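You operate a simulated robot arm through the tools that you are given. There is no shell and no other tool. Be economical: measure what you need, move in short steps, check, and stop when the job is done.

Carry out the task below with a simulated two-armed robot. There is one attempt and no reset: what you move stays moved.

JOB
Screw the lid back on the red jar.

Only the result counts: the job must be done as asked and must still hold three seconds after the hand-in. Knocking over, shifting, dropping, spilling or breaking anything else fails it. Lids that push on must go on centred and level and be pressed home; caps that screw on are set level and turned clockwise until they are tight.

ROBOT AND FRAMES
Two 7-joint arms with two-finger parallel grippers on one trunk, on a base that drives. Base frame: it is fixed to the floor where the robot stands at the start and does not move with it; the origin is under the middle of the robot, x ahead of it, y to its left, z up; the surface under the hand at the start is at about z = 0.8. Units: m, degrees, N and s.
The left shoulder is at the start at [0.05, 0.161, 1.123], the right one opposite. With the tool pointing down near the work surface each hand reaches from about 0.22 to 0.68 m from the robot's upright axis, wherever it stands, measured 20 degrees to its own side. Payload 3.43 kg a hand.
The tool frame of a hand sits at the grasp point between the pads (the TCP): z along the fingers, y along the line on which they close. The tips reach 0.03 m beyond it. The gripper opens to 0.094 m. The fingers are 0.028 m wide and 0.01 m thick; the gripper's body (0.05 by 0.096 m) begins 0.055 m behind the TCP.
Orientation is told as [roll, pitch, yaw] about the base's x, y, z axes, in that order, counted from this pose: with the fingers straight down and closing along the base's y, the tool's x points along the base's -x, its y along +y and its z along -z.

CONTROLS
- The arms move only by the tool nudge_tool. It takes "left_series", "right_series" or both (then of equal length, played together; a hand with none holds still); each is a list of rows, each an object of numbers (a shift or turn left out is 0, a gripper value left out holds the last): "tx", "ty", "tz": the shift along the tool's x, y, z in m; "rx", "ry", "rz": the turn, a rotation vector about the tool's x, y, z in degrees; "gripper": the closure in counts, from 0 (fully open) to 255 (shut). In form: [{"tx": .., "ty": .., "tz": .., "rx": .., "ry": .., "rz": .., "gripper": ..}, ...]. A call has 1 to 10 rows; each row is the pose to reach, as a shift and turn from the pose commanded when the call began, along the tool's axes at that moment. Each row takes 0.2 s and may step no farther than 0.05 m and 8.6 degrees from the row before; otherwise, or with a gripper value out of range, the whole call is refused. Where a pose cannot be reached the arm comes as near as it can. A force on the tool above 40 N (or 10 N above the force at the start of the call, whichever is more), or a blocked arm, ends the call early, and 0.2 s more pass. The fingers move at their own pace (about 0.045 m/s each) and stop on an object; they squeeze with about 29 N. The grip force told is the motor's: it shows also when the fingers shut on nothing. Time passes only in rows, and 0.2 s behind the last, so rows that repeat a pose let the fingers close. The reply holds the time, the measured pose of the TCP, the force on the tool along the base axes, the opening and the grip force, in the units named above and with some noise, with the torque about the TCP (base axes, N m) and any sound that the robot's microphone picked up.
- Cameras (640 x 400 px; columns grow to the right, rows downward): "scene" is now at [0.1253, -0.0374, 1.2668]; the picture's right is [-0.39, -0.92, 0.00], its down [-0.37, 0.15, -0.92] and it looks along [0.84, -0.35, -0.40] (base axes); focal length 251 px, centre (320, 200). "left" rides on the left gripper at [0.076, -0.014, -0.102] in its tool frame; the picture's right is [0.18, 0.98, 0.00], its down [-0.75, 0.14, -0.64] and it looks along [-0.63, 0.12, 0.77] (tool axes); focal length 243 px, centre (320, 200). "right" rides on the right gripper at [0.076, 0.014, -0.102] in its tool frame; the picture's right is [-0.18, 0.98, 0.00], its down [-0.75, -0.14, -0.64] and it looks along [-0.63, -0.12, 0.77] (tool axes); focal length 243 px, centre (320, 200). There is no depth. A picture from a camera that has moved, and an enlarged one, comes with that camera's place and axes in the base frame and with its lens.
- capture(camera): a new picture of that camera. The clock stands still meanwhile.
- move_column(by): slides the trunk up (or, below 0, down) by that many m; the arms and the scene camera ride with it, the base frame stays. It gives what a move gives, with no picture.
- steer(legs): drives the robot by 1 to 6 legs, each [ahead, left, turn to the left] in m, m and degrees, along the robot's own axes; the way and the turn of a leg run together, so that a leg with both is an arc; at most 1.5 m and 180 degrees a leg. The arms and the cameras ride along, it lands a little off, and it stops where it bumps. It gives what a move gives.
- head_to(pan, tilt): turns the head with the scene camera to pan (to the left, within 80 degrees either way) and tilt (down, from -29 to 69), counted from straight ahead of the robot. It gives what a move gives.
- enlarge(camera, box): a new picture of the part [left, top, right, bottom] of that camera's present view, enlarged. The clock stands still meanwhile.
- close_job(): hands the job in; it is judged then, once.

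Go step by step. Nothing tells you exact positions but the pictures and the camera data: compare them with the known pose of the tool, close in by small moves and look again before you grip or let go. The budget is 120 turns and 92 pictures, counting those below and the enlarged ones. Unless the task says otherwise, let go and move clear before handing in, and close with one line.

The tools are called after ">>>" as a command line: name --argument value ..., lists and objects as JSON in quotes. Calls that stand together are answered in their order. nudge_tool: Moves the arms, as the interface text tells. Its arguments: {"type":"object","properties":{"left_series":{"type":"array","items":{"type":"object","properties":{"tx":{"type":"number"},"ty":{"type":"number"},"tz":{"type":"number"},"rx":{"type":"number"},"ry":{"type":"number"},"rz":{"type":"number"},"gripper":{"type":"number"}}}},"right_series":{"type":"array","items":{"type":"object","properties":{"tx":{"type":"number"},"ty":{"type":"number"},"tz":{"type":"number"},"rx":{"type":"number"},"ry":{"type":"number"},"rz":{"type":"number"},"gripper":{"type":"number"}}}}},"required":[]} The other tools are called the same way: move_column (by) slides the trunk up or down; steer (legs) drives the base; head_to (pan, tilt) turns the head that bears the scene camera; capture (camera) takes a picture; enlarge (camera, box) takes an enlarged picture of a part of a camera's view; close_job () hands the job in.

At the start:

```text
t: 0.0
left_tool_pos: [0.5716, 0.1051, 1.1664]
left_ee_rot: [0.0, 0.0, -0.1]
left_wrist_force: [0.1, -0.8, 1.2]
left_torque: [0.0, -0.01, 0.0]
left_opening: 0.094
left_finger_force: 0.0
right_tool_pos: [0.404, -0.3838, 1.0371]
right_ee_rot: [0.0, 0.1, 0.0]
right_wrist_force: [0.9, -0.2, 0.2]
right_torque: [-0.01, -0.01, -0.01]
right_opening: 0.0941
right_finger_force: 0.0
trunk travel left (down, up): [-0.15, 0.117]
robot x, y, heading: [-0.0007, -0.0041, 0.0]
head pan, tilt: [-22.8, 23.6]
```

scene: 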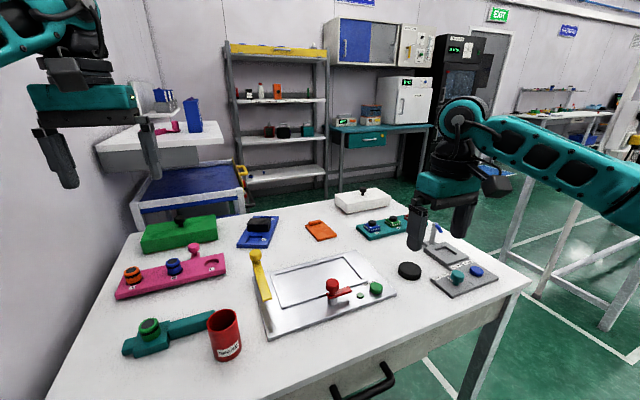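
right: 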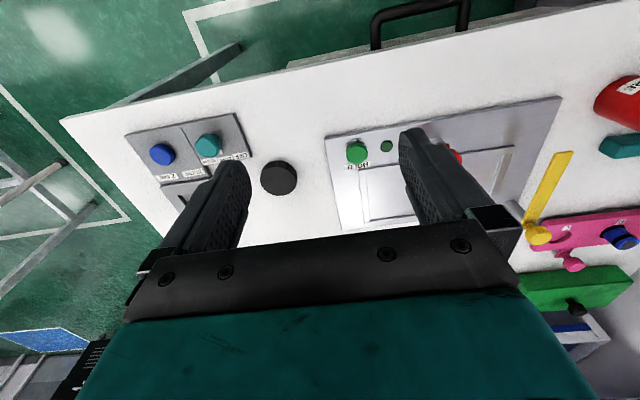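
left: 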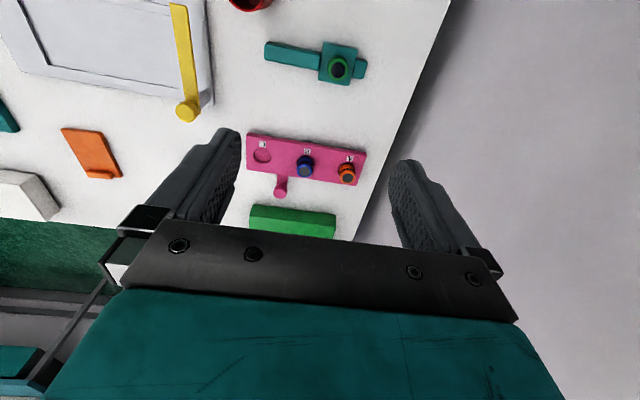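

The red jar stands open near (0.49, 0.0), and a black disc, probably its lid, lies near (0.54, -0.48). I'll look closer at both.

>>> enlarge --camera "scene" --box '[180, 290, 280, 370]'

>>> enlarge --camera "scene" --box '[350, 230, 510, 310]'

>>> enlarge --camera "right" --box '[220, 120, 340, 220]'

```text
5.00 times, centred on (230, 330) of scene
camera zoom: at [0.1253, -0.0374, 1.2668], right [-0.39, -0.92, 0.0], down [-0.37, 0.15, -0.92], along [0.84, -0.35, -0.4], focal length 1256 px, centre (770, -450)
```

zoom: 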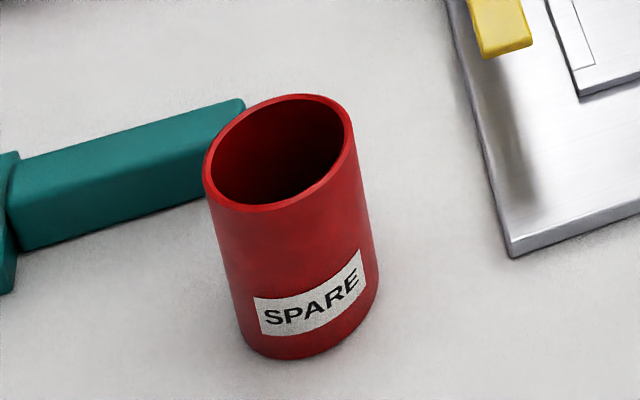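

```text
4.00 times, centred on (430, 270) of scene
camera zoom: at [0.1253, -0.0374, 1.2668], right [-0.39, -0.92, 0.0], down [-0.37, 0.15, -0.92], along [0.84, -0.35, -0.4], focal length 1005 px, centre (-120, -80)
```

zoom: 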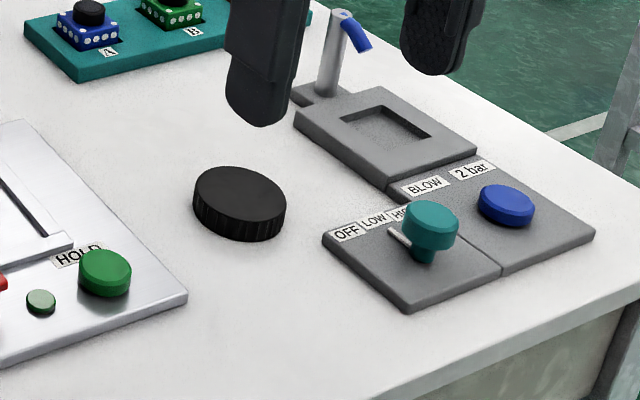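

```text
4.00 times, centred on (280, 170) of right
camera zoom: at [0.3285, -0.3699, 1.1378], right [0.18, 0.98, 0.0], down [0.75, -0.14, 0.64], along [0.63, -0.12, -0.77], focal length 970 px, centre (480, 320)
```

zoom: 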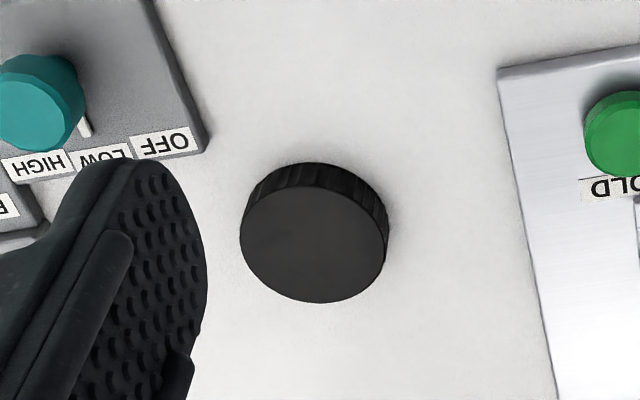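

The jar (SPARE label) is about 0.053 wide with its rim near z 0.883, at about (0.498, 0.0). The lid lies right side up at about (0.535, -0.475). I'll hold the jar with the left hand, tilted 50°, and work the lid with the right. First the left hand goes to its pre-grasp.

>>> nudge_tool --left_series '[{"tx": 0.01756, "ty": -0.00575, "tz": 0.02488, "rx": 1.09, "ry": -4.91, "rz": 2.335, "gripper": 0}, {"tx": 0.03512, "ty": -0.0115, "tz": 0.04976, "rx": 2.18, "ry": -9.82, "rz": 4.67}, {"tx": 0.05268, "ty": -0.01725, "tz": 0.07464, "rx": 3.27, "ry": -14.73, "rz": 7.0}, {"tx": 0.07024, "ty": -0.023, "tz": 0.09952, "rx": 4.36, "ry": -19.64, "rz": 9.34}, {"tx": 0.0878, "ty": -0.02875, "tz": 0.1244, "rx": 5.45, "ry": -24.55, "rz": 11.675}, {"tx": 0.10536, "ty": -0.0345, "tz": 0.14928, "rx": 6.54, "ry": -29.46, "rz": 14.01}, {"tx": 0.12292, "ty": -0.04025, "tz": 0.17416, "rx": 7.63, "ry": -34.37, "rz": 16.345}, {"tx": 0.14048, "ty": -0.046, "tz": 0.19904, "rx": 8.72, "ry": -39.28, "rz": 18.68}, {"tx": 0.15804, "ty": -0.05175, "tz": 0.22392, "rx": 9.81, "ry": -44.19, "rz": 21.015}, {"tx": 0.1756, "ty": -0.0575, "tz": 0.2488, "rx": 10.9, "ry": -49.1, "rz": 23.35}]'

>>> capture --camera "left"

>>> capture --camera "scene"

```text
t: 1.3
left_tool_pos: [0.4343, -0.0353, 1.053]
left_ee_rot: [1.5, -28.1, -24.6]
left_wrist_force: [1.4, 0.5, -0.5]
left_torque: [-0.03, 0.03, -0.05]
left_opening: 0.0939
left_finger_force: 0.0
right_tool_pos: [0.3851, -0.4204, 1.0274]
right_ee_rot: [2.2, -1.2, -0.4]
right_wrist_force: [-0.7, 0.1, -0.2]
right_torque: [0.07, 0.03, 0.02]
right_opening: 0.0939
right_finger_force: 0.1
trunk travel left (down, up): [-0.15, 0.117]
robot x, y, heading: [-0.0045, -0.004, -0.6]
head pan, tilt: [-22.8, 23.6]
stopped in row 6 (left hand): the arm was blocked; the commanded pose is now the measured one
```

```text
85 pictures are left
camera left: at [0.3222, -0.0036, 1.1056], right [0.25, 0.97, -0.06], down [0.38, -0.04, 0.92], along [0.89, -0.26, -0.38], focal length 243 px, centre (320, 200)
```

left: 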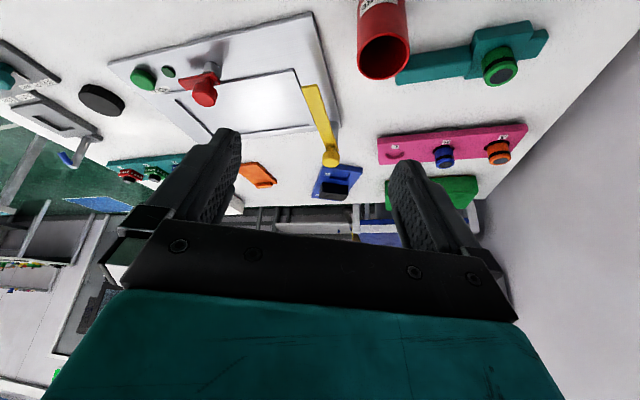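

```text
84 pictures are left
camera scene: at [0.1037, -0.0797, 1.2658], right [-0.39, -0.92, -0.04], down [-0.35, 0.19, -0.92], along [0.85, -0.35, -0.4], focal length 251 px, centre (320, 200)
```

scene: 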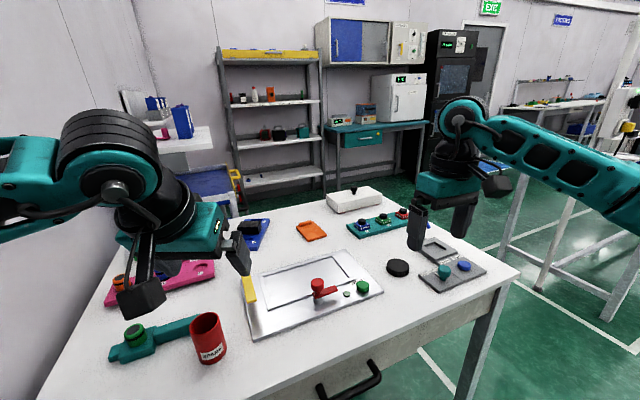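

The left elbow seems to have hit the wall on the left: the robot is tilted slightly to the right. I'll drive to the right to free it and gain room.

>>> steer --legs '[[0, -0.15, 0]]'

>>> capture --camera "scene"

```text
t: 3.2
left_tool_pos: [0.4538, -0.1383, 1.0417]
left_ee_rot: [-1.9, -27.4, -21.5]
left_wrist_force: [0.2, 0.1, -0.5]
left_torque: [0.01, 0.0, 0.01]
left_opening: 0.0942
left_finger_force: 0.1
right_tool_pos: [0.4027, -0.5335, 1.0355]
right_ee_rot: [0.0, 0.0, -0.1]
right_wrist_force: [-0.3, -0.2, -0.7]
right_torque: [0.03, 0.02, 0.01]
right_opening: 0.0941
right_finger_force: 0.0
trunk travel left (down, up): [-0.15, 0.117]
robot x, y, heading: [-0.0013, -0.1513, 0.1]
head pan, tilt: [-22.8, 23.6]
```

```text
83 pictures are left
camera scene: at [0.1236, -0.1871, 1.2668], right [-0.39, -0.92, 0.0], down [-0.37, 0.16, -0.92], along [0.84, -0.36, -0.4], focal length 251 px, centre (320, 200)
```

scene: 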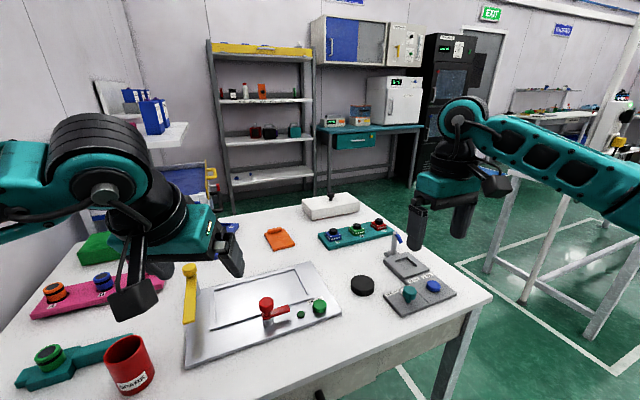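

The robot stands upright again, now at y -0.15. Next the right hand goes above the lid with a yaw of about 85°, so the fingers close along x and stay clear of the boards.

>>> nudge_tool --right_series '[{"tx": -0.0132, "ty": 0.0058, "tz": 0.01, "rz": -8.5}, {"tx": -0.0264, "ty": 0.0117, "tz": 0.02, "rz": -17}, {"tx": -0.0397, "ty": 0.0175, "tz": 0.03, "rz": -25.5}, {"tx": -0.0529, "ty": 0.0234, "tz": 0.04, "rz": -34}, {"tx": -0.0661, "ty": 0.0292, "tz": 0.05, "rz": -42.5}, {"tx": -0.0794, "ty": 0.0351, "tz": 0.06, "rz": -51}, {"tx": -0.0926, "ty": 0.0409, "tz": 0.07, "rz": -59.5}, {"tx": -0.1058, "ty": 0.0468, "tz": 0.08, "rz": -68}, {"tx": -0.119, "ty": 0.0526, "tz": 0.09, "rz": -76.5}, {"tx": -0.1323, "ty": 0.0585, "tz": 0.1, "rz": -85}]'

>>> capture --camera "right"

>>> capture --camera "scene"

```text
t: 5.4
left_tool_pos: [0.4526, -0.1385, 1.044]
left_ee_rot: [-1.9, -27.5, -21.4]
left_wrist_force: [-1.5, 0.2, 0.1]
left_torque: [0.03, -0.01, 0.04]
left_opening: 0.0942
left_finger_force: 0.0
right_tool_pos: [0.3377, -0.2558, 1.0256]
right_ee_rot: [-0.2, 0.2, 80.1]
right_wrist_force: [-0.3, -1.3, -0.2]
right_torque: [0.05, -0.07, 0.0]
right_opening: 0.0936
right_finger_force: 0.1
right hand out of reach, approached as far as the arm can: row 3, 4, 5, 6, 7, 8, 9, 10
trunk travel left (down, up): [-0.15, 0.117]
robot x, y, heading: [-0.0031, -0.1529, -0.0]
head pan, tilt: [-22.8, 23.6]
```

```text
82 pictures are left
camera right: at [0.311, -0.3276, 1.1271], right [-0.94, 0.35, 0.0], down [0.27, 0.72, 0.64], along [0.23, 0.6, -0.77], focal length 243 px, centre (320, 200)
```

right: 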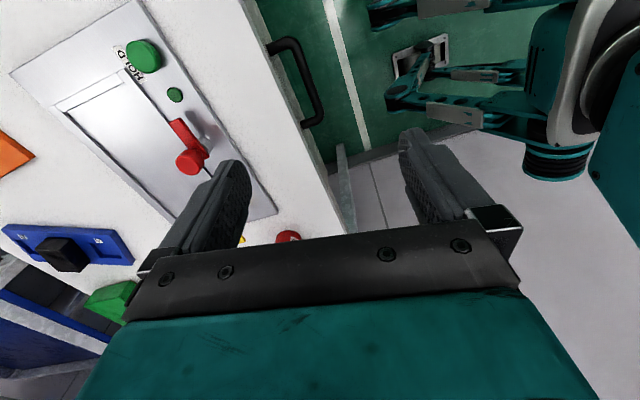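

```text
81 pictures are left
camera scene: at [0.1222, -0.1875, 1.2671], right [-0.39, -0.92, 0.0], down [-0.37, 0.16, -0.92], along [0.85, -0.36, -0.4], focal length 251 px, centre (320, 200)
```

scene: 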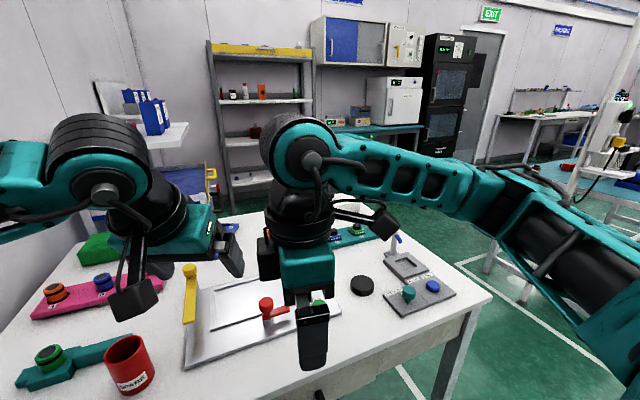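

Yaw towards +85 runs into a joint limit and the hand drifted off. I'll turn it back and see which pose counts as commanded.

>>> nudge_tool --right_series '[{"rz": 8}, {"rz": 16}]'

```text
t: 6.0
left_tool_pos: [0.4545, -0.1381, 1.042]
left_ee_rot: [-1.9, -27.4, -21.5]
left_wrist_force: [0.3, -0.2, -0.3]
left_torque: [-0.02, -0.04, 0.0]
left_opening: 0.0938
left_finger_force: 0.0
right_tool_pos: [0.3426, -0.2565, 1.0277]
right_ee_rot: [-0.2, 0.1, 64.0]
right_wrist_force: [-0.4, -0.2, -0.8]
right_torque: [0.0, 0.0, -0.03]
right_opening: 0.094
right_finger_force: 0.1
trunk travel left (down, up): [-0.15, 0.117]
robot x, y, heading: [-0.002, -0.1497, 0.0]
head pan, tilt: [-22.8, 23.6]
```

>>> nudge_tool --right_series '[{"tx": 0.018, "ty": -0.0237, "rz": 8}, {"tx": 0.0361, "ty": -0.0474, "rz": 16}, {"tx": 0.0542, "ty": -0.0711, "rz": 24}, {"tx": 0.0723, "ty": -0.0947, "rz": 32}, {"tx": 0.0904, "ty": -0.1184, "rz": 40}, {"tx": 0.1085, "ty": -0.1421, "rz": 48}, {"tx": 0.1265, "ty": -0.1658, "rz": 56}, {"tx": 0.1446, "ty": -0.1895, "rz": 64}]'

```text
t: 7.8
left_tool_pos: [0.4546, -0.1388, 1.0428]
left_ee_rot: [-1.9, -27.4, -21.4]
left_wrist_force: [0.7, 0.5, 0.2]
left_torque: [-0.02, -0.02, -0.02]
left_opening: 0.0941
left_finger_force: 0.2
right_tool_pos: [0.4523, -0.4712, 1.0292]
right_ee_rot: [-0.1, -0.3, -0.1]
right_wrist_force: [-0.3, -0.1, 0.5]
right_torque: [0.0, -0.04, 0.01]
right_opening: 0.0943
right_finger_force: 0.0
trunk travel left (down, up): [-0.15, 0.117]
robot x, y, heading: [-0.0018, -0.1495, -0.1]
head pan, tilt: [-22.8, 23.6]
```

>>> nudge_tool --right_series '[{"tx": -0.0104, "ty": -0.0005, "tz": 0.0118, "rz": 8}, {"tx": -0.0208, "ty": -0.001, "tz": 0.0235, "rz": 16}, {"tx": -0.0311, "ty": -0.0015, "tz": 0.0353, "rz": 24}, {"tx": -0.0415, "ty": -0.002, "tz": 0.047, "rz": 32}, {"tx": -0.0519, "ty": -0.0025, "tz": 0.0588, "rz": 40}, {"tx": -0.0623, "ty": -0.003, "tz": 0.0705, "rz": 48}, {"tx": -0.0726, "ty": -0.0035, "tz": 0.0823, "rz": 56}, {"tx": -0.083, "ty": -0.004, "tz": 0.094, "rz": 64}]'

>>> capture --camera "right"

>>> capture --camera "scene"

```text
t: 9.6
left_tool_pos: [0.4539, -0.1387, 1.0417]
left_ee_rot: [-1.8, -27.4, -21.3]
left_wrist_force: [0.3, -0.9, 0.1]
left_torque: [0.01, -0.02, 0.01]
left_opening: 0.0941
left_finger_force: 0.0
right_tool_pos: [0.5353, -0.4759, 0.9384]
right_ee_rot: [0.2, -0.2, -64.0]
right_wrist_force: [-0.4, 0.3, 0.2]
right_torque: [0.04, 0.0, 0.01]
right_opening: 0.0944
right_finger_force: 0.1
trunk travel left (down, up): [-0.15, 0.117]
robot x, y, heading: [-0.0057, -0.1457, -0.3]
head pan, tilt: [-22.8, 23.6]
```

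```text
80 pictures are left
camera right: at [0.5144, -0.3999, 1.0389], right [0.96, 0.26, 0.0], down [0.2, -0.74, 0.64], along [0.17, -0.62, -0.77], focal length 243 px, centre (320, 200)
```

right: 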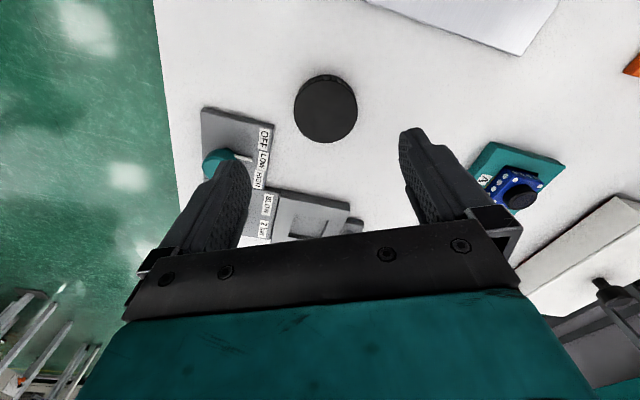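

```text
79 pictures are left
camera scene: at [0.1237, -0.1868, 1.2668], right [-0.39, -0.92, 0.0], down [-0.37, 0.16, -0.92], along [0.84, -0.36, -0.4], focal length 251 px, centre (320, 200)
```

scene: 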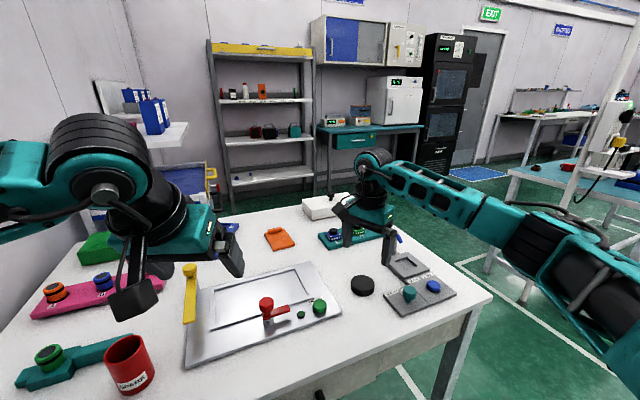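

Turning negative works. The lid is near (0.538, -0.473). I'll go to yaw -96 so the fingers clear the board corner, then lower partway and look again.

>>> nudge_tool --right_series '[{"tx": 0.0005, "ty": 0.001, "rz": 8}, {"tx": 0.001, "ty": 0.002, "rz": 16}, {"tx": 0.0015, "ty": 0.003, "tz": 0.01, "rz": 24}, {"tx": 0.0015, "ty": 0.0037, "tz": 0.03, "rz": 32}, {"tx": 0.0015, "ty": 0.0037, "tz": 0.045, "rz": 32}]'

>>> capture --camera "right"

```text
t: 10.8
left_tool_pos: [0.4547, -0.1382, 1.0415]
left_ee_rot: [-1.9, -27.3, -21.4]
left_wrist_force: [-0.6, -0.5, -0.2]
left_torque: [-0.01, -0.04, 0.0]
left_opening: 0.0941
left_finger_force: 0.1
right_tool_pos: [0.5374, -0.4725, 0.891]
right_ee_rot: [0.2, -0.2, -96.0]
right_wrist_force: [0.6, 0.1, 0.5]
right_torque: [-0.04, -0.02, 0.01]
right_opening: 0.0941
right_finger_force: 0.1
trunk travel left (down, up): [-0.15, 0.117]
robot x, y, heading: [-0.0019, -0.1493, -0.2]
head pan, tilt: [-22.8, 23.6]
```

```text
78 pictures are left
camera right: at [0.5592, -0.3983, 0.9933], right [0.96, -0.29, 0.0], down [-0.22, -0.73, 0.64], along [-0.18, -0.62, -0.77], focal length 243 px, centre (320, 200)
```

right: 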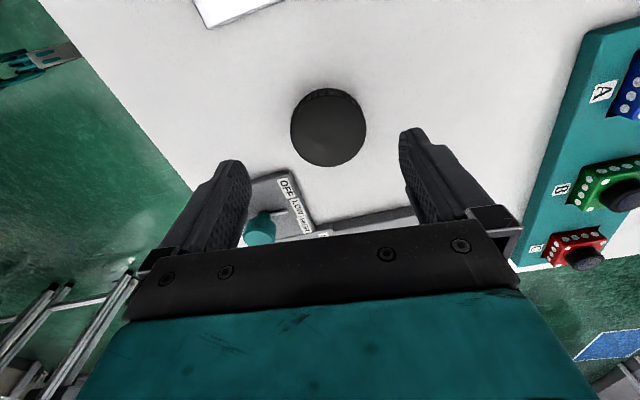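

>>> nudge_tool --right_series '[{"ty": 0.0056, "tz": 0.015}, {"ty": 0.0056, "tz": 0.03}, {"ty": 0.0056, "tz": 0.042}, {"ty": 0.0056, "tz": 0.052}]'

>>> capture --camera "right"

>>> enlarge --camera "scene" --box '[300, 240, 460, 340]'

```text
t: 11.8
left_tool_pos: [0.4543, -0.1388, 1.0426]
left_ee_rot: [-1.9, -27.5, -21.4]
left_wrist_force: [-0.4, 0.1, 0.0]
left_torque: [0.0, 0.01, 0.0]
left_opening: 0.094
left_finger_force: 0.0
right_tool_pos: [0.5431, -0.4738, 0.839]
right_ee_rot: [0.4, -0.1, -95.9]
right_wrist_force: [-0.1, -0.7, -0.3]
right_torque: [0.02, 0.01, 0.02]
right_opening: 0.0942
right_finger_force: 0.0
trunk travel left (down, up): [-0.15, 0.117]
robot x, y, heading: [0.0004, -0.1493, -0.1]
head pan, tilt: [-22.8, 23.6]
```

```text
77 pictures are left
camera right: at [0.5651, -0.3994, 0.9419], right [0.96, -0.28, 0.0], down [-0.22, -0.73, 0.64], along [-0.18, -0.62, -0.77], focal length 243 px, centre (320, 200)
```

right: 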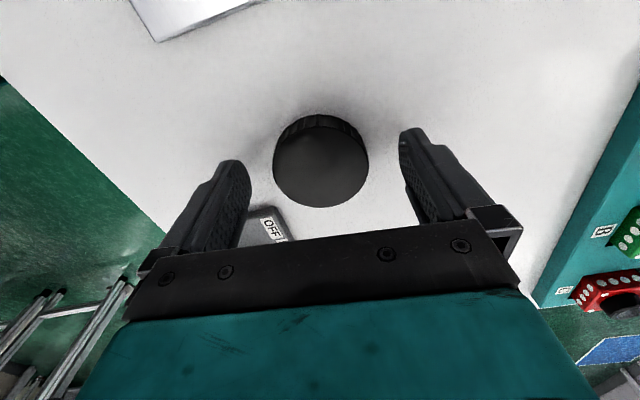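

```text
4.00 times, centred on (380, 290) of scene
camera zoom: at [0.1236, -0.1868, 1.2668], right [-0.39, -0.92, 0.0], down [-0.37, 0.16, -0.92], along [0.84, -0.36, -0.4], focal length 1005 px, centre (80, -160)
```

zoom: 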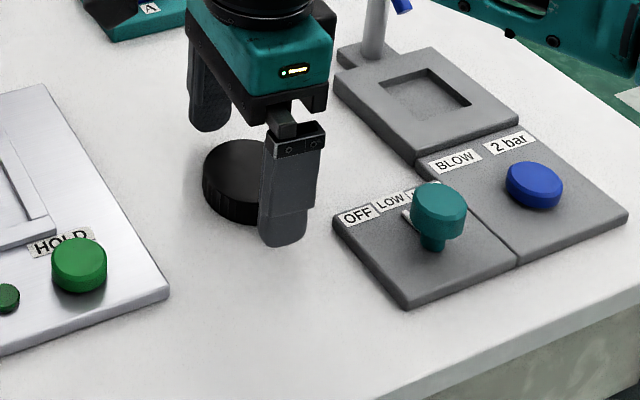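

The hand is centred over the lid; I'm closing on it.

>>> nudge_tool --right_series '[{"tx": -0.002, "gripper": 0}, {"tx": -0.002, "gripper": 255}, {"tx": -0.002, "gripper": 255}, {"tx": -0.002, "gripper": 255}, {"tx": -0.002, "gripper": 255}, {"tx": -0.002, "gripper": 255}]'

>>> capture --camera "right"

```text
t: 13.2
left_tool_pos: [0.4547, -0.1379, 1.0432]
left_ee_rot: [-1.8, -27.5, -21.4]
left_wrist_force: [0.5, -0.5, 1.1]
left_torque: [0.02, 0.01, 0.01]
left_opening: 0.0941
left_finger_force: 0.1
right_tool_pos: [0.5439, -0.4747, 0.8395]
right_ee_rot: [0.3, -0.1, -95.9]
right_wrist_force: [0.3, 0.4, 0.9]
right_torque: [0.03, 0.03, 0.01]
right_opening: 0.057
right_finger_force: 28.8
trunk travel left (down, up): [-0.15, 0.117]
robot x, y, heading: [-0.0065, -0.1523, -0.0]
head pan, tilt: [-22.8, 23.6]
```

```text
75 pictures are left
camera right: at [0.5649, -0.401, 0.9418], right [0.96, -0.28, 0.0], down [-0.22, -0.73, 0.64], along [-0.18, -0.62, -0.77], focal length 243 px, centre (320, 200)
```

right: 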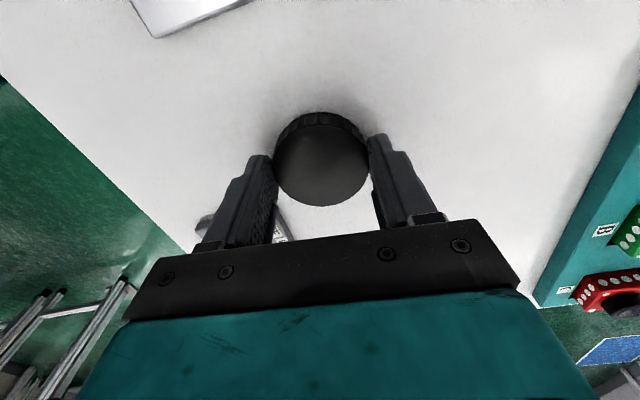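

>>> nudge_tool --right_series '[{"tz": -0.01}, {"tz": -0.03}, {"tz": -0.06}, {"tz": -0.1}, {"tz": -0.14}]'

>>> capture --camera "right"

>>> capture --camera "scene"

```text
t: 14.4
left_tool_pos: [0.4523, -0.1396, 1.0419]
left_ee_rot: [-1.9, -27.4, -21.4]
left_wrist_force: [-0.9, 0.5, 0.9]
left_torque: [-0.01, 0.05, 0.0]
left_opening: 0.094
left_finger_force: 0.1
right_tool_pos: [0.5428, -0.4751, 0.9807]
right_ee_rot: [0.2, -0.1, -95.9]
right_wrist_force: [-0.9, -0.3, -0.4]
right_torque: [-0.01, -0.05, 0.0]
right_opening: 0.0574
right_finger_force: 28.7
trunk travel left (down, up): [-0.15, 0.117]
robot x, y, heading: [-0.0016, -0.1501, -0.1]
head pan, tilt: [-22.8, 23.6]
```

```text
74 pictures are left
camera right: at [0.5651, -0.4003, 1.0816], right [0.96, -0.28, 0.0], down [-0.22, -0.73, 0.64], along [-0.18, -0.62, -0.77], focal length 243 px, centre (320, 200)
```

right: 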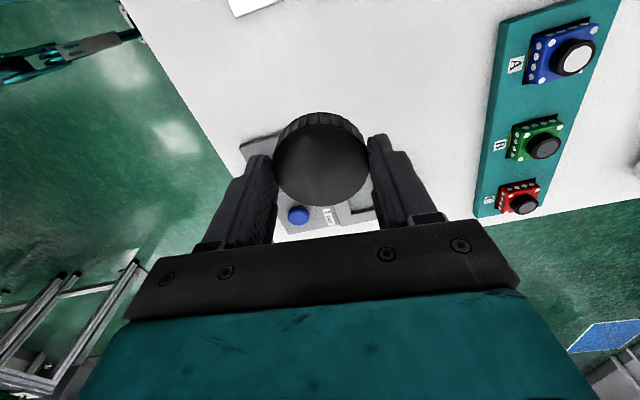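

```text
73 pictures are left
camera scene: at [0.1234, -0.1866, 1.2668], right [-0.39, -0.92, 0.0], down [-0.37, 0.16, -0.92], along [0.84, -0.36, -0.4], focal length 251 px, centre (320, 200)
```

scene: 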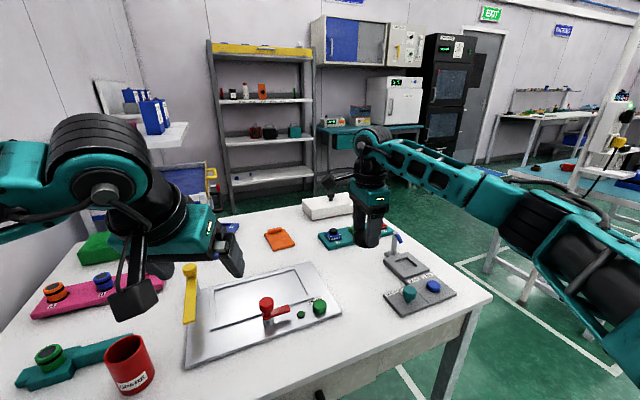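

The lid is held centred at opening 0.057. Now the left hand goes to its pre-grasp behind the jar, yaw 0 and tilted 50°.

>>> nudge_tool --left_series '[{"tx": 0.0258, "ty": 0.0185, "tz": 0.0107, "rx": -2.55, "ry": -3.77, "rz": -2.73}, {"tx": 0.0515, "ty": 0.037, "tz": 0.0213, "rx": -5.1, "ry": -7.53, "rz": -5.47}, {"tx": 0.0773, "ty": 0.0556, "tz": 0.032, "rx": -7.65, "ry": -11.3, "rz": -8.2}, {"tx": 0.103, "ty": 0.0741, "tz": 0.0426, "rx": -10.2, "ry": -15.07, "rz": -10.93}, {"tx": 0.1288, "ty": 0.0926, "tz": 0.0533, "rx": -12.75, "ry": -18.83, "rz": -13.67}, {"tx": 0.1545, "ty": 0.1111, "tz": 0.0639, "rx": -15.3, "ry": -22.6, "rz": -16.4}]'

>>> capture --camera "left"

>>> capture --camera "scene"

```text
t: 15.8
left_tool_pos: [0.3952, -0.0062, 0.9132]
left_ee_rot: [0.3, -50.2, -0.5]
left_wrist_force: [0.5, -0.3, 1.0]
left_torque: [0.02, -0.04, -0.01]
left_opening: 0.0941
left_finger_force: 0.0
right_tool_pos: [0.5439, -0.481, 0.9764]
right_ee_rot: [0.1, 0.2, -96.1]
right_wrist_force: [0.1, 0.0, 1.2]
right_torque: [0.0, -0.01, -0.01]
right_opening: 0.0572
right_finger_force: 29.3
trunk travel left (down, up): [-0.15, 0.117]
robot x, y, heading: [0.0025, -0.1469, 0.0]
head pan, tilt: [-22.8, 23.6]
```

```text
72 pictures are left
camera left: at [0.2674, -0.0204, 0.9178], right [-0.11, 0.98, -0.14], down [-0.01, 0.14, 0.99], along [0.99, 0.11, -0.01], focal length 243 px, centre (320, 200)
```

left: 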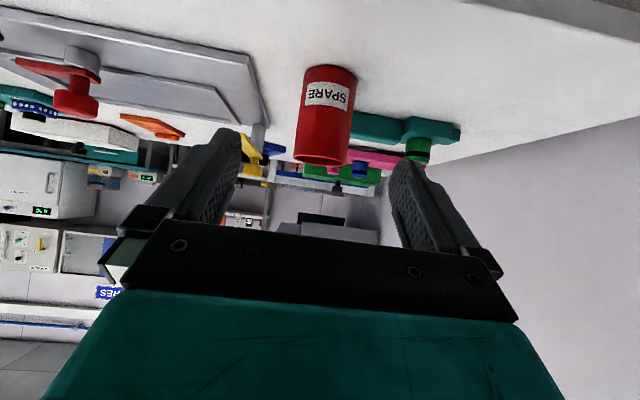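

```text
71 pictures are left
camera scene: at [0.1254, -0.1936, 1.2667], right [-0.39, -0.92, 0.0], down [-0.37, 0.16, -0.91], along [0.84, -0.36, -0.4], focal length 251 px, centre (320, 200)
```

scene: 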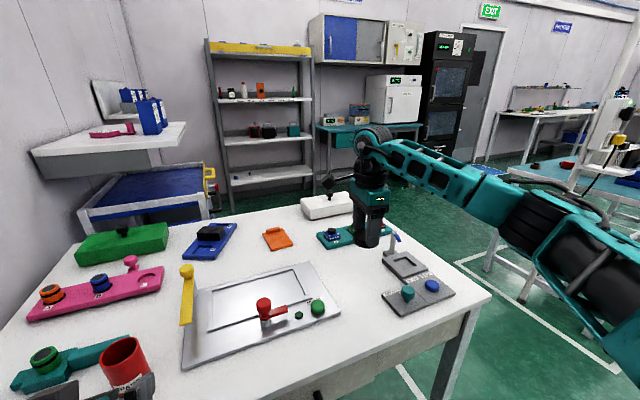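

The left arm is free and the jar sits right ahead at y≈0. I'm advancing along the tool axis.

>>> nudge_tool --left_series '[{"tx": 0.001, "ty": 0.003, "tz": 0.02}, {"tx": 0.002, "ty": 0.006, "tz": 0.045}, {"tx": 0.003, "ty": 0.006, "tz": 0.07}, {"tx": 0.003, "ty": 0.006, "tz": 0.09}, {"tx": 0.003, "ty": 0.006, "tz": 0.105}]'

>>> capture --camera "left"

>>> head_to --pan 15 --tilt 45

>>> capture --camera "scene"

```text
t: 17.0
left_tool_pos: [0.472, 0.0083, 0.8416]
left_ee_rot: [0.0, -50.0, 0.0]
left_wrist_force: [0.1, 1.0, 0.4]
left_torque: [0.01, -0.03, 0.02]
left_opening: 0.094
left_finger_force: 0.0
right_tool_pos: [0.5434, -0.4742, 0.9797]
right_ee_rot: [0.3, -0.1, -95.8]
right_wrist_force: [0.6, -0.2, -0.6]
right_torque: [0.03, 0.0, 0.0]
right_opening: 0.0573
right_finger_force: 28.7
trunk travel left (down, up): [-0.15, 0.117]
robot x, y, heading: [-0.0025, -0.1498, -0.0]
head pan, tilt: [-22.8, 23.6]
```

```text
70 pictures are left
camera left: at [0.3446, -0.0068, 0.8482], right [-0.12, 0.98, -0.14], down [-0.01, 0.14, 0.99], along [0.99, 0.12, -0.01], focal length 243 px, centre (320, 200)
```

left: 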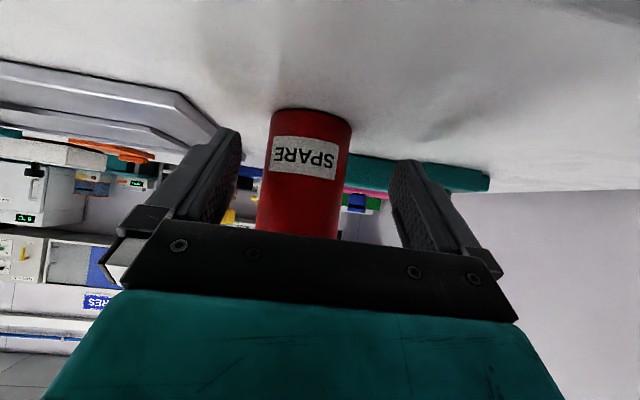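

```text
t: 18.1
left_tool_pos: [0.4732, 0.0072, 0.8429]
left_ee_rot: [0.2, -50.0, -0.1]
left_wrist_force: [0.0, -0.4, 0.7]
left_torque: [-0.01, 0.02, -0.01]
left_opening: 0.0941
left_finger_force: 0.1
right_tool_pos: [0.5448, -0.4751, 0.9783]
right_ee_rot: [0.2, -0.2, -95.9]
right_wrist_force: [0.2, 0.4, 0.0]
right_torque: [0.01, 0.02, -0.02]
right_opening: 0.0573
right_finger_force: 29.1
trunk travel left (down, up): [-0.15, 0.117]
robot x, y, heading: [-0.0016, -0.1493, -0.2]
head pan, tilt: [15.0, 45.0]
```

```text
69 pictures are left
camera scene: at [0.1169, -0.13, 1.234], right [0.26, -0.97, 0.0], down [-0.68, -0.18, -0.71], along [0.68, 0.18, -0.71], focal length 251 px, centre (320, 200)
```

scene: 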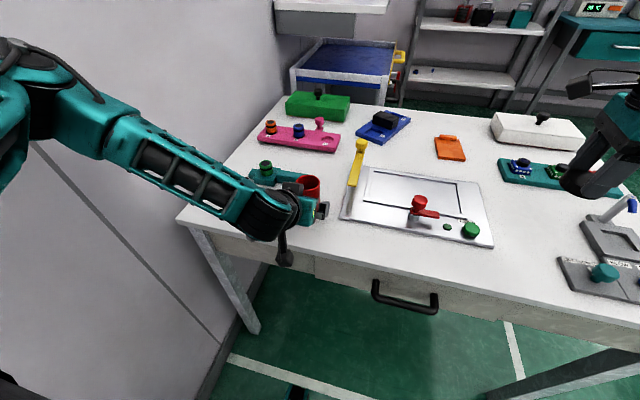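

The jar lies about 7 mm to the right of the tool centre. I'll correct that, finish the advance and close gently on it.

>>> nudge_tool --left_series '[{"ty": -0.0075, "tz": 0.004}, {"ty": -0.0075, "tz": 0.012}, {"ty": -0.0075, "tz": 0.012}]'

>>> capture --camera "left"

>>> enlarge --camera "scene" --box '[240, 150, 360, 250]'

```text
t: 18.9
left_tool_pos: [0.4827, 0.0008, 0.8331]
left_ee_rot: [0.1, -50.0, 0.0]
left_wrist_force: [-1.1, 0.0, 0.5]
left_torque: [-0.03, 0.0, 0.0]
left_opening: 0.094
left_finger_force: 0.1
right_tool_pos: [0.5442, -0.4754, 0.9793]
right_ee_rot: [0.2, -0.1, -95.9]
right_wrist_force: [-0.5, -0.1, -0.4]
right_torque: [0.0, -0.02, 0.03]
right_opening: 0.0574
right_finger_force: 29.2
trunk travel left (down, up): [-0.15, 0.117]
robot x, y, heading: [-0.0039, -0.1485, 0.4]
head pan, tilt: [15.0, 45.0]
```

```text
68 pictures are left
camera left: at [0.3544, -0.0144, 0.8395], right [-0.12, 0.98, -0.14], down [-0.01, 0.14, 0.99], along [0.99, 0.12, -0.01], focal length 243 px, centre (320, 200)
```

left: 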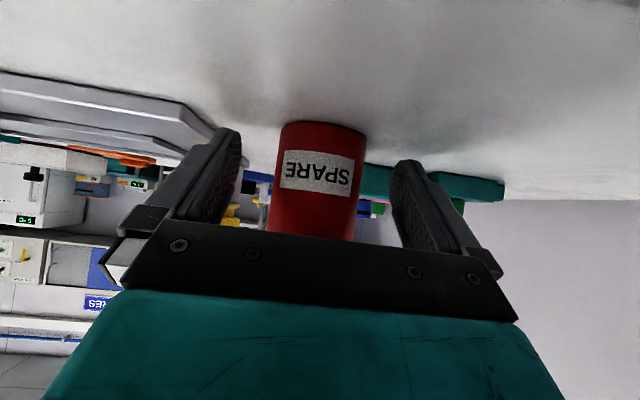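

```text
4.00 times, centred on (300, 200) of scene
camera zoom: at [0.1169, -0.13, 1.234], right [0.26, -0.97, 0.0], down [-0.68, -0.18, -0.71], along [0.68, 0.18, -0.71], focal length 1005 px, centre (400, 200)
```

zoom: 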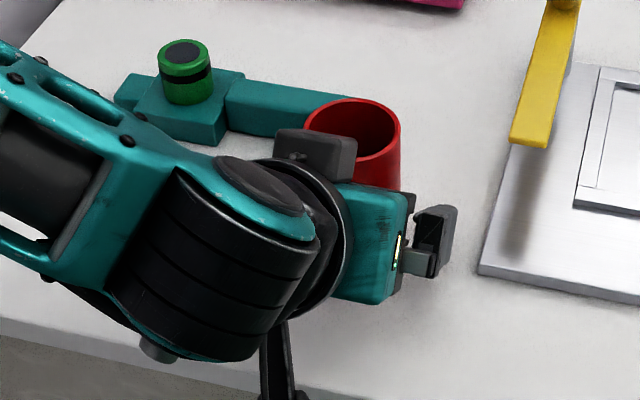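

>>> nudge_tool --left_series '[{"gripper": 255}, {"gripper": 255}, {"gripper": 255}, {"gripper": 255}, {"gripper": 255}, {"gripper": 255}]'

>>> capture --camera "left"

>>> enlarge --camera "scene" --box '[240, 150, 360, 250]'

```text
t: 20.3
left_tool_pos: [0.4828, 0.0014, 0.8348]
left_ee_rot: [0.0, -50.0, -0.1]
left_wrist_force: [0.5, -0.3, 0.4]
left_torque: [0.0, -0.04, -0.01]
left_opening: 0.0502
left_finger_force: 29.2
right_tool_pos: [0.5436, -0.4746, 0.9791]
right_ee_rot: [0.2, -0.2, -95.9]
right_wrist_force: [0.2, 0.6, 0.4]
right_torque: [0.02, 0.01, 0.05]
right_opening: 0.0573
right_finger_force: 28.9
trunk travel left (down, up): [-0.15, 0.117]
robot x, y, heading: [-0.0012, -0.1475, -0.1]
head pan, tilt: [15.0, 45.0]
```

```text
66 pictures are left
camera left: at [0.3544, -0.0144, 0.8396], right [-0.12, 0.98, -0.14], down [-0.01, 0.14, 0.99], along [0.99, 0.12, -0.01], focal length 243 px, centre (320, 200)
```

left: 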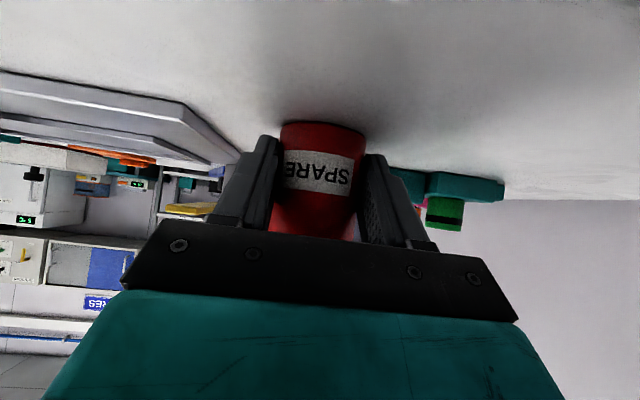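

```text
4.00 times, centred on (300, 200) of scene
camera zoom: at [0.1169, -0.13, 1.234], right [0.26, -0.97, 0.0], down [-0.68, -0.18, -0.71], along [0.68, 0.18, -0.71], focal length 1005 px, centre (400, 200)
```

zoom: 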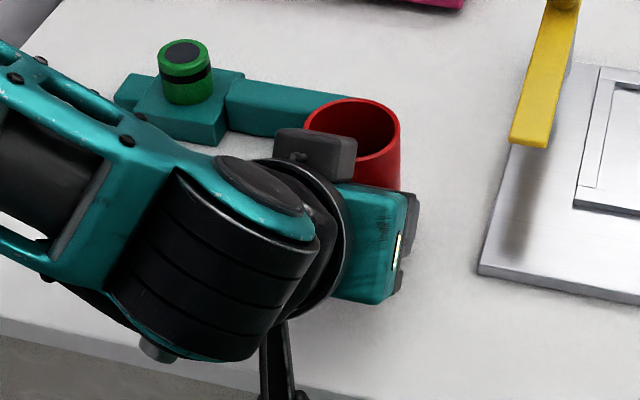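

The jar is gripped firmly (0.050 across). I'll bring the lid over towards the jar and turn the hand back towards yaw 0.

>>> nudge_tool --right_series '[{"tx": 0.0221, "ty": -0.0043, "tz": -0.0021, "rz": -8.5}, {"tx": 0.0443, "ty": -0.0087, "tz": -0.0042, "rz": -17}, {"tx": 0.0664, "ty": -0.013, "tz": -0.0063, "rz": -25.5}, {"tx": 0.0885, "ty": -0.0174, "tz": -0.0084, "rz": -34}, {"tx": 0.1107, "ty": -0.0217, "tz": -0.0105, "rz": -42.5}, {"tx": 0.1328, "ty": -0.026, "tz": -0.0126, "rz": -51}, {"tx": 0.1549, "ty": -0.0304, "tz": -0.0147, "rz": -59.5}, {"tx": 0.177, "ty": -0.0347, "tz": -0.0168, "rz": -68}, {"tx": 0.1992, "ty": -0.0391, "tz": -0.0189, "rz": -76.5}, {"tx": 0.2213, "ty": -0.0434, "tz": -0.021, "rz": -85}]'

>>> capture --camera "right"

>>> capture --camera "scene"

```text
t: 22.5
left_tool_pos: [0.4823, 0.0007, 0.8341]
left_ee_rot: [0.0, -50.0, -0.1]
left_wrist_force: [0.5, 1.3, 0.3]
left_torque: [-0.01, 0.0, -0.04]
left_opening: 0.0502
left_finger_force: 29.2
right_tool_pos: [0.5238, -0.2483, 1.002]
right_ee_rot: [-0.1, -0.2, -10.8]
right_wrist_force: [0.1, 0.0, -0.6]
right_torque: [-0.01, 0.01, 0.0]
right_opening: 0.0574
right_finger_force: 29.0
trunk travel left (down, up): [-0.15, 0.117]
robot x, y, heading: [-0.0009, -0.1496, -0.1]
head pan, tilt: [15.0, 45.0]
```

```text
64 pictures are left
camera right: at [0.4509, -0.2199, 1.1036], right [0.36, 0.93, 0.0], down [0.71, -0.28, 0.64], along [0.6, -0.24, -0.76], focal length 243 px, centre (320, 200)
```

right: 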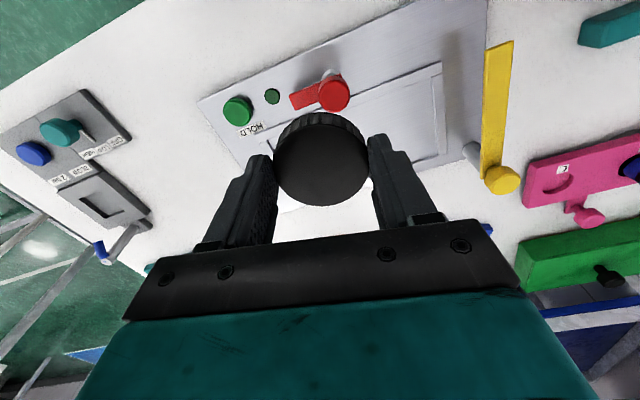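

```text
63 pictures are left
camera scene: at [0.1168, -0.1298, 1.234], right [0.26, -0.97, 0.0], down [-0.68, -0.18, -0.71], along [0.68, 0.18, -0.71], focal length 251 px, centre (320, 200)
```

scene: 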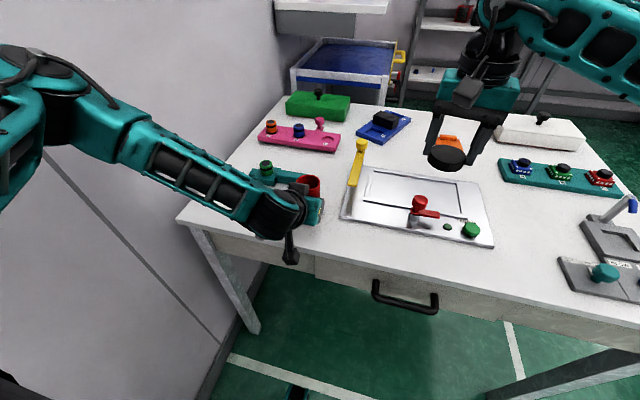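

>>> nudge_tool --right_series '[{"tx": 0.0129, "ty": 0.0358, "rz": -7.6}, {"tx": 0.0259, "ty": 0.0716, "rz": -15.2}, {"tx": 0.0388, "ty": 0.1074, "rz": -22.8}, {"tx": 0.0518, "ty": 0.1432, "rz": -30.4}, {"tx": 0.0647, "ty": 0.179, "rz": -38}]'

>>> capture --camera "scene"

>>> capture --camera "right"

```text
t: 23.7
left_tool_pos: [0.4838, -0.0003, 0.8336]
left_ee_rot: [0.0, -50.0, -0.1]
left_wrist_force: [0.3, -0.6, -0.6]
left_torque: [-0.02, 0.06, -0.03]
left_opening: 0.0505
left_finger_force: 29.1
right_tool_pos: [0.492, -0.0594, 1.0015]
right_ee_rot: [-0.2, -0.1, 27.2]
right_wrist_force: [0.1, 0.8, 0.7]
right_torque: [0.02, 0.02, 0.0]
right_opening: 0.0572
right_finger_force: 29.3
trunk travel left (down, up): [-0.15, 0.117]
robot x, y, heading: [-0.0059, -0.1499, -0.3]
head pan, tilt: [15.0, 45.0]
```

```text
62 pictures are left
camera scene: at [0.1167, -0.1295, 1.234], right [0.26, -0.97, 0.0], down [-0.68, -0.18, -0.71], along [0.68, 0.18, -0.71], focal length 251 px, centre (320, 200)
```

scene: 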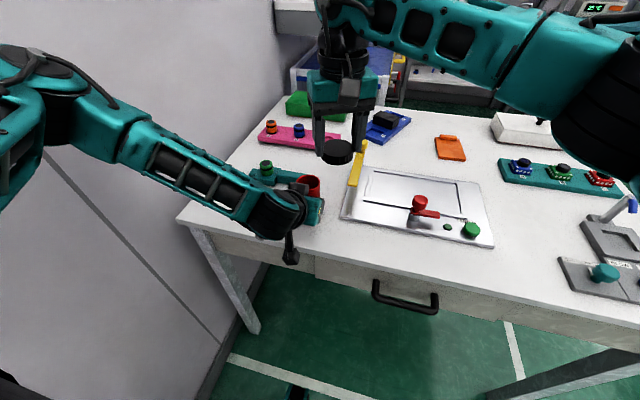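

```text
61 pictures are left
camera right: at [0.4184, -0.0823, 1.1031], right [-0.29, 0.96, 0.0], down [0.73, 0.22, 0.64], along [0.62, 0.18, -0.76], focal length 243 px, centre (320, 200)
```

right: 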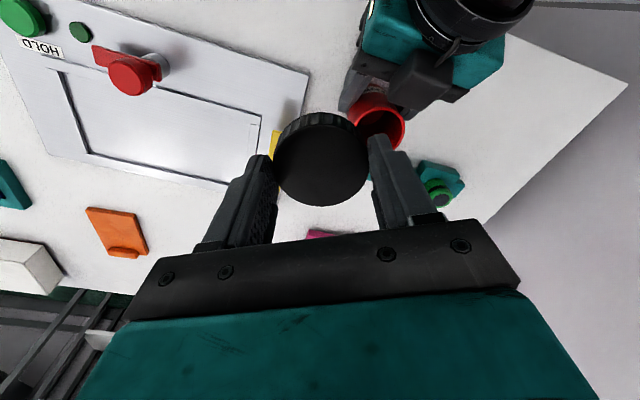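

>>> enlarge --camera "right" --box '[320, 30, 480, 160]'

>>> enlarge --camera "scene" --box '[250, 120, 370, 220]'

```text
3.08 times, centred on (400, 95) of right
camera zoom: at [0.4184, -0.0823, 1.1031], right [-0.29, 0.96, 0.0], down [0.73, 0.22, 0.64], along [0.62, 0.18, -0.76], focal length 746 px, centre (74, 523)
```

zoom: 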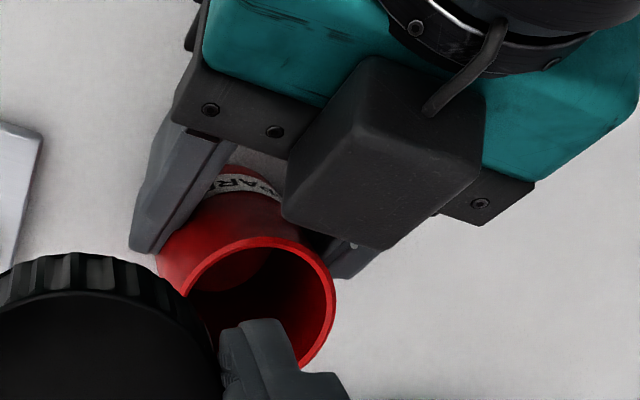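

```text
4.00 times, centred on (310, 170) of scene
camera zoom: at [0.1167, -0.1295, 1.234], right [0.26, -0.97, 0.0], down [-0.68, -0.18, -0.71], along [0.68, 0.18, -0.71], focal length 1005 px, centre (360, 320)
```

zoom: 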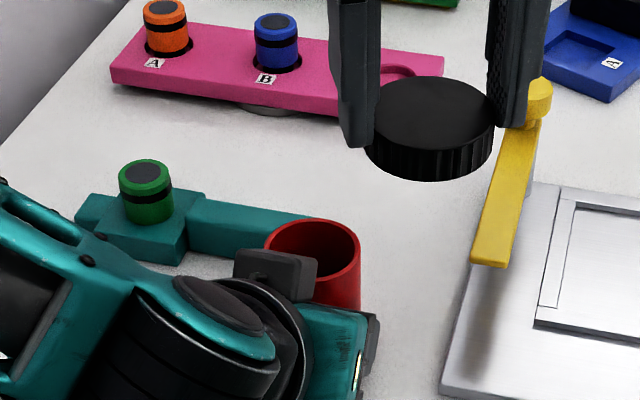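

>>> enlarge --camera "right" --box '[240, 95, 400, 215]'

```text
3.33 times, centred on (320, 155) of right
camera zoom: at [0.4184, -0.0823, 1.1031], right [-0.29, 0.96, 0.0], down [0.73, 0.22, 0.64], along [0.62, 0.18, -0.76], focal length 809 px, centre (320, 350)
```

zoom: 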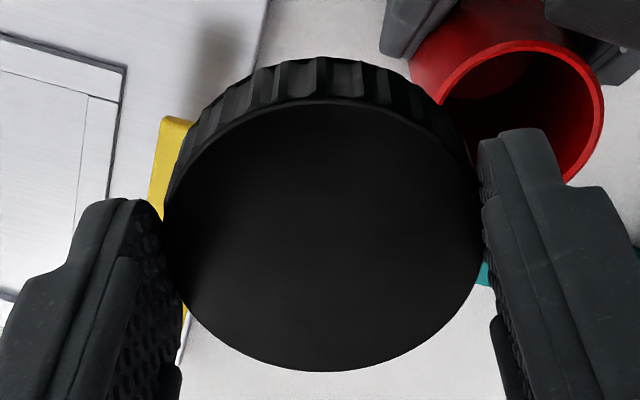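

The lid is slightly off along the tool x, about 3 mm ahead of the TCP. Measured in the same picture, it must move by (-0.002, +0.0585) to be over the jar. I'll move above it and partway down, then check.

>>> nudge_tool --right_series '[{"tx": -0.0125, "ty": 0.0265}, {"tx": -0.0249, "ty": 0.0529}, {"tx": -0.0249, "ty": 0.0529, "tz": 0.02}, {"tx": -0.0249, "ty": 0.0529, "tz": 0.04}, {"tx": -0.0249, "ty": 0.0529, "tz": 0.055}, {"tx": -0.0249, "ty": 0.0529, "tz": 0.06}]'

>>> enlarge --camera "scene" --box '[240, 130, 380, 230]'

>>> capture --camera "left"

>>> capture --camera "right"

```text
t: 25.1
left_tool_pos: [0.4823, 0.001, 0.834]
left_ee_rot: [0.1, -50.0, -0.1]
left_wrist_force: [-3.5, 1.1, 0.6]
left_torque: [-0.05, -0.44, 0.02]
left_opening: 0.0502
left_finger_force: 28.5
right_tool_pos: [0.491, -0.006, 0.9398]
right_ee_rot: [-0.3, -0.3, 27.1]
right_wrist_force: [4.0, -0.2, 3.0]
right_torque: [0.01, -0.08, -0.02]
right_opening: 0.0572
right_finger_force: 28.9
trunk travel left (down, up): [-0.15, 0.117]
robot x, y, heading: [-0.0028, -0.1486, -0.1]
head pan, tilt: [15.0, 45.0]
```

```text
4.00 times, centred on (310, 180) of scene
camera zoom: at [0.1168, -0.13, 1.234], right [0.26, -0.97, 0.0], down [-0.68, -0.18, -0.71], along [0.68, 0.18, -0.71], focal length 1005 px, centre (360, 280)
```

zoom: 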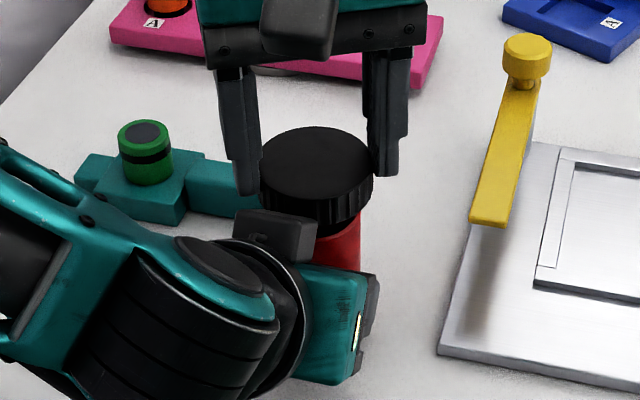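

```text
56 pictures are left
camera left: at [0.354, -0.0144, 0.8396], right [-0.12, 0.98, -0.14], down [-0.01, 0.14, 0.99], along [0.99, 0.12, -0.01], focal length 243 px, centre (320, 200)
```

left: 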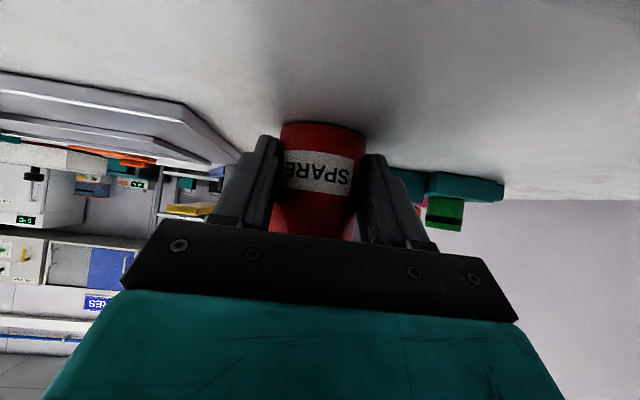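

```text
55 pictures are left
camera right: at [0.4164, -0.0271, 1.0417], right [-0.28, 0.96, 0.0], down [0.73, 0.22, 0.65], along [0.62, 0.18, -0.76], focal length 243 px, centre (320, 200)
```

right: 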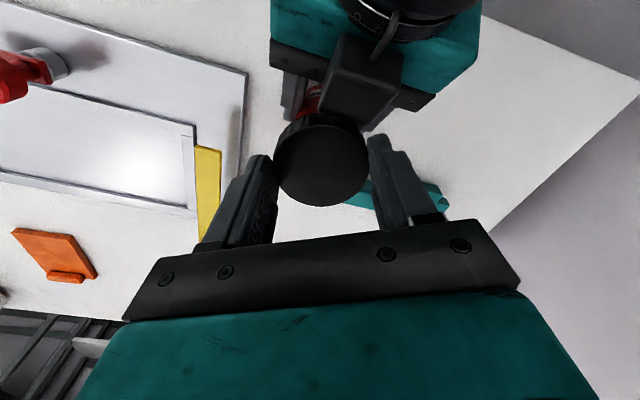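

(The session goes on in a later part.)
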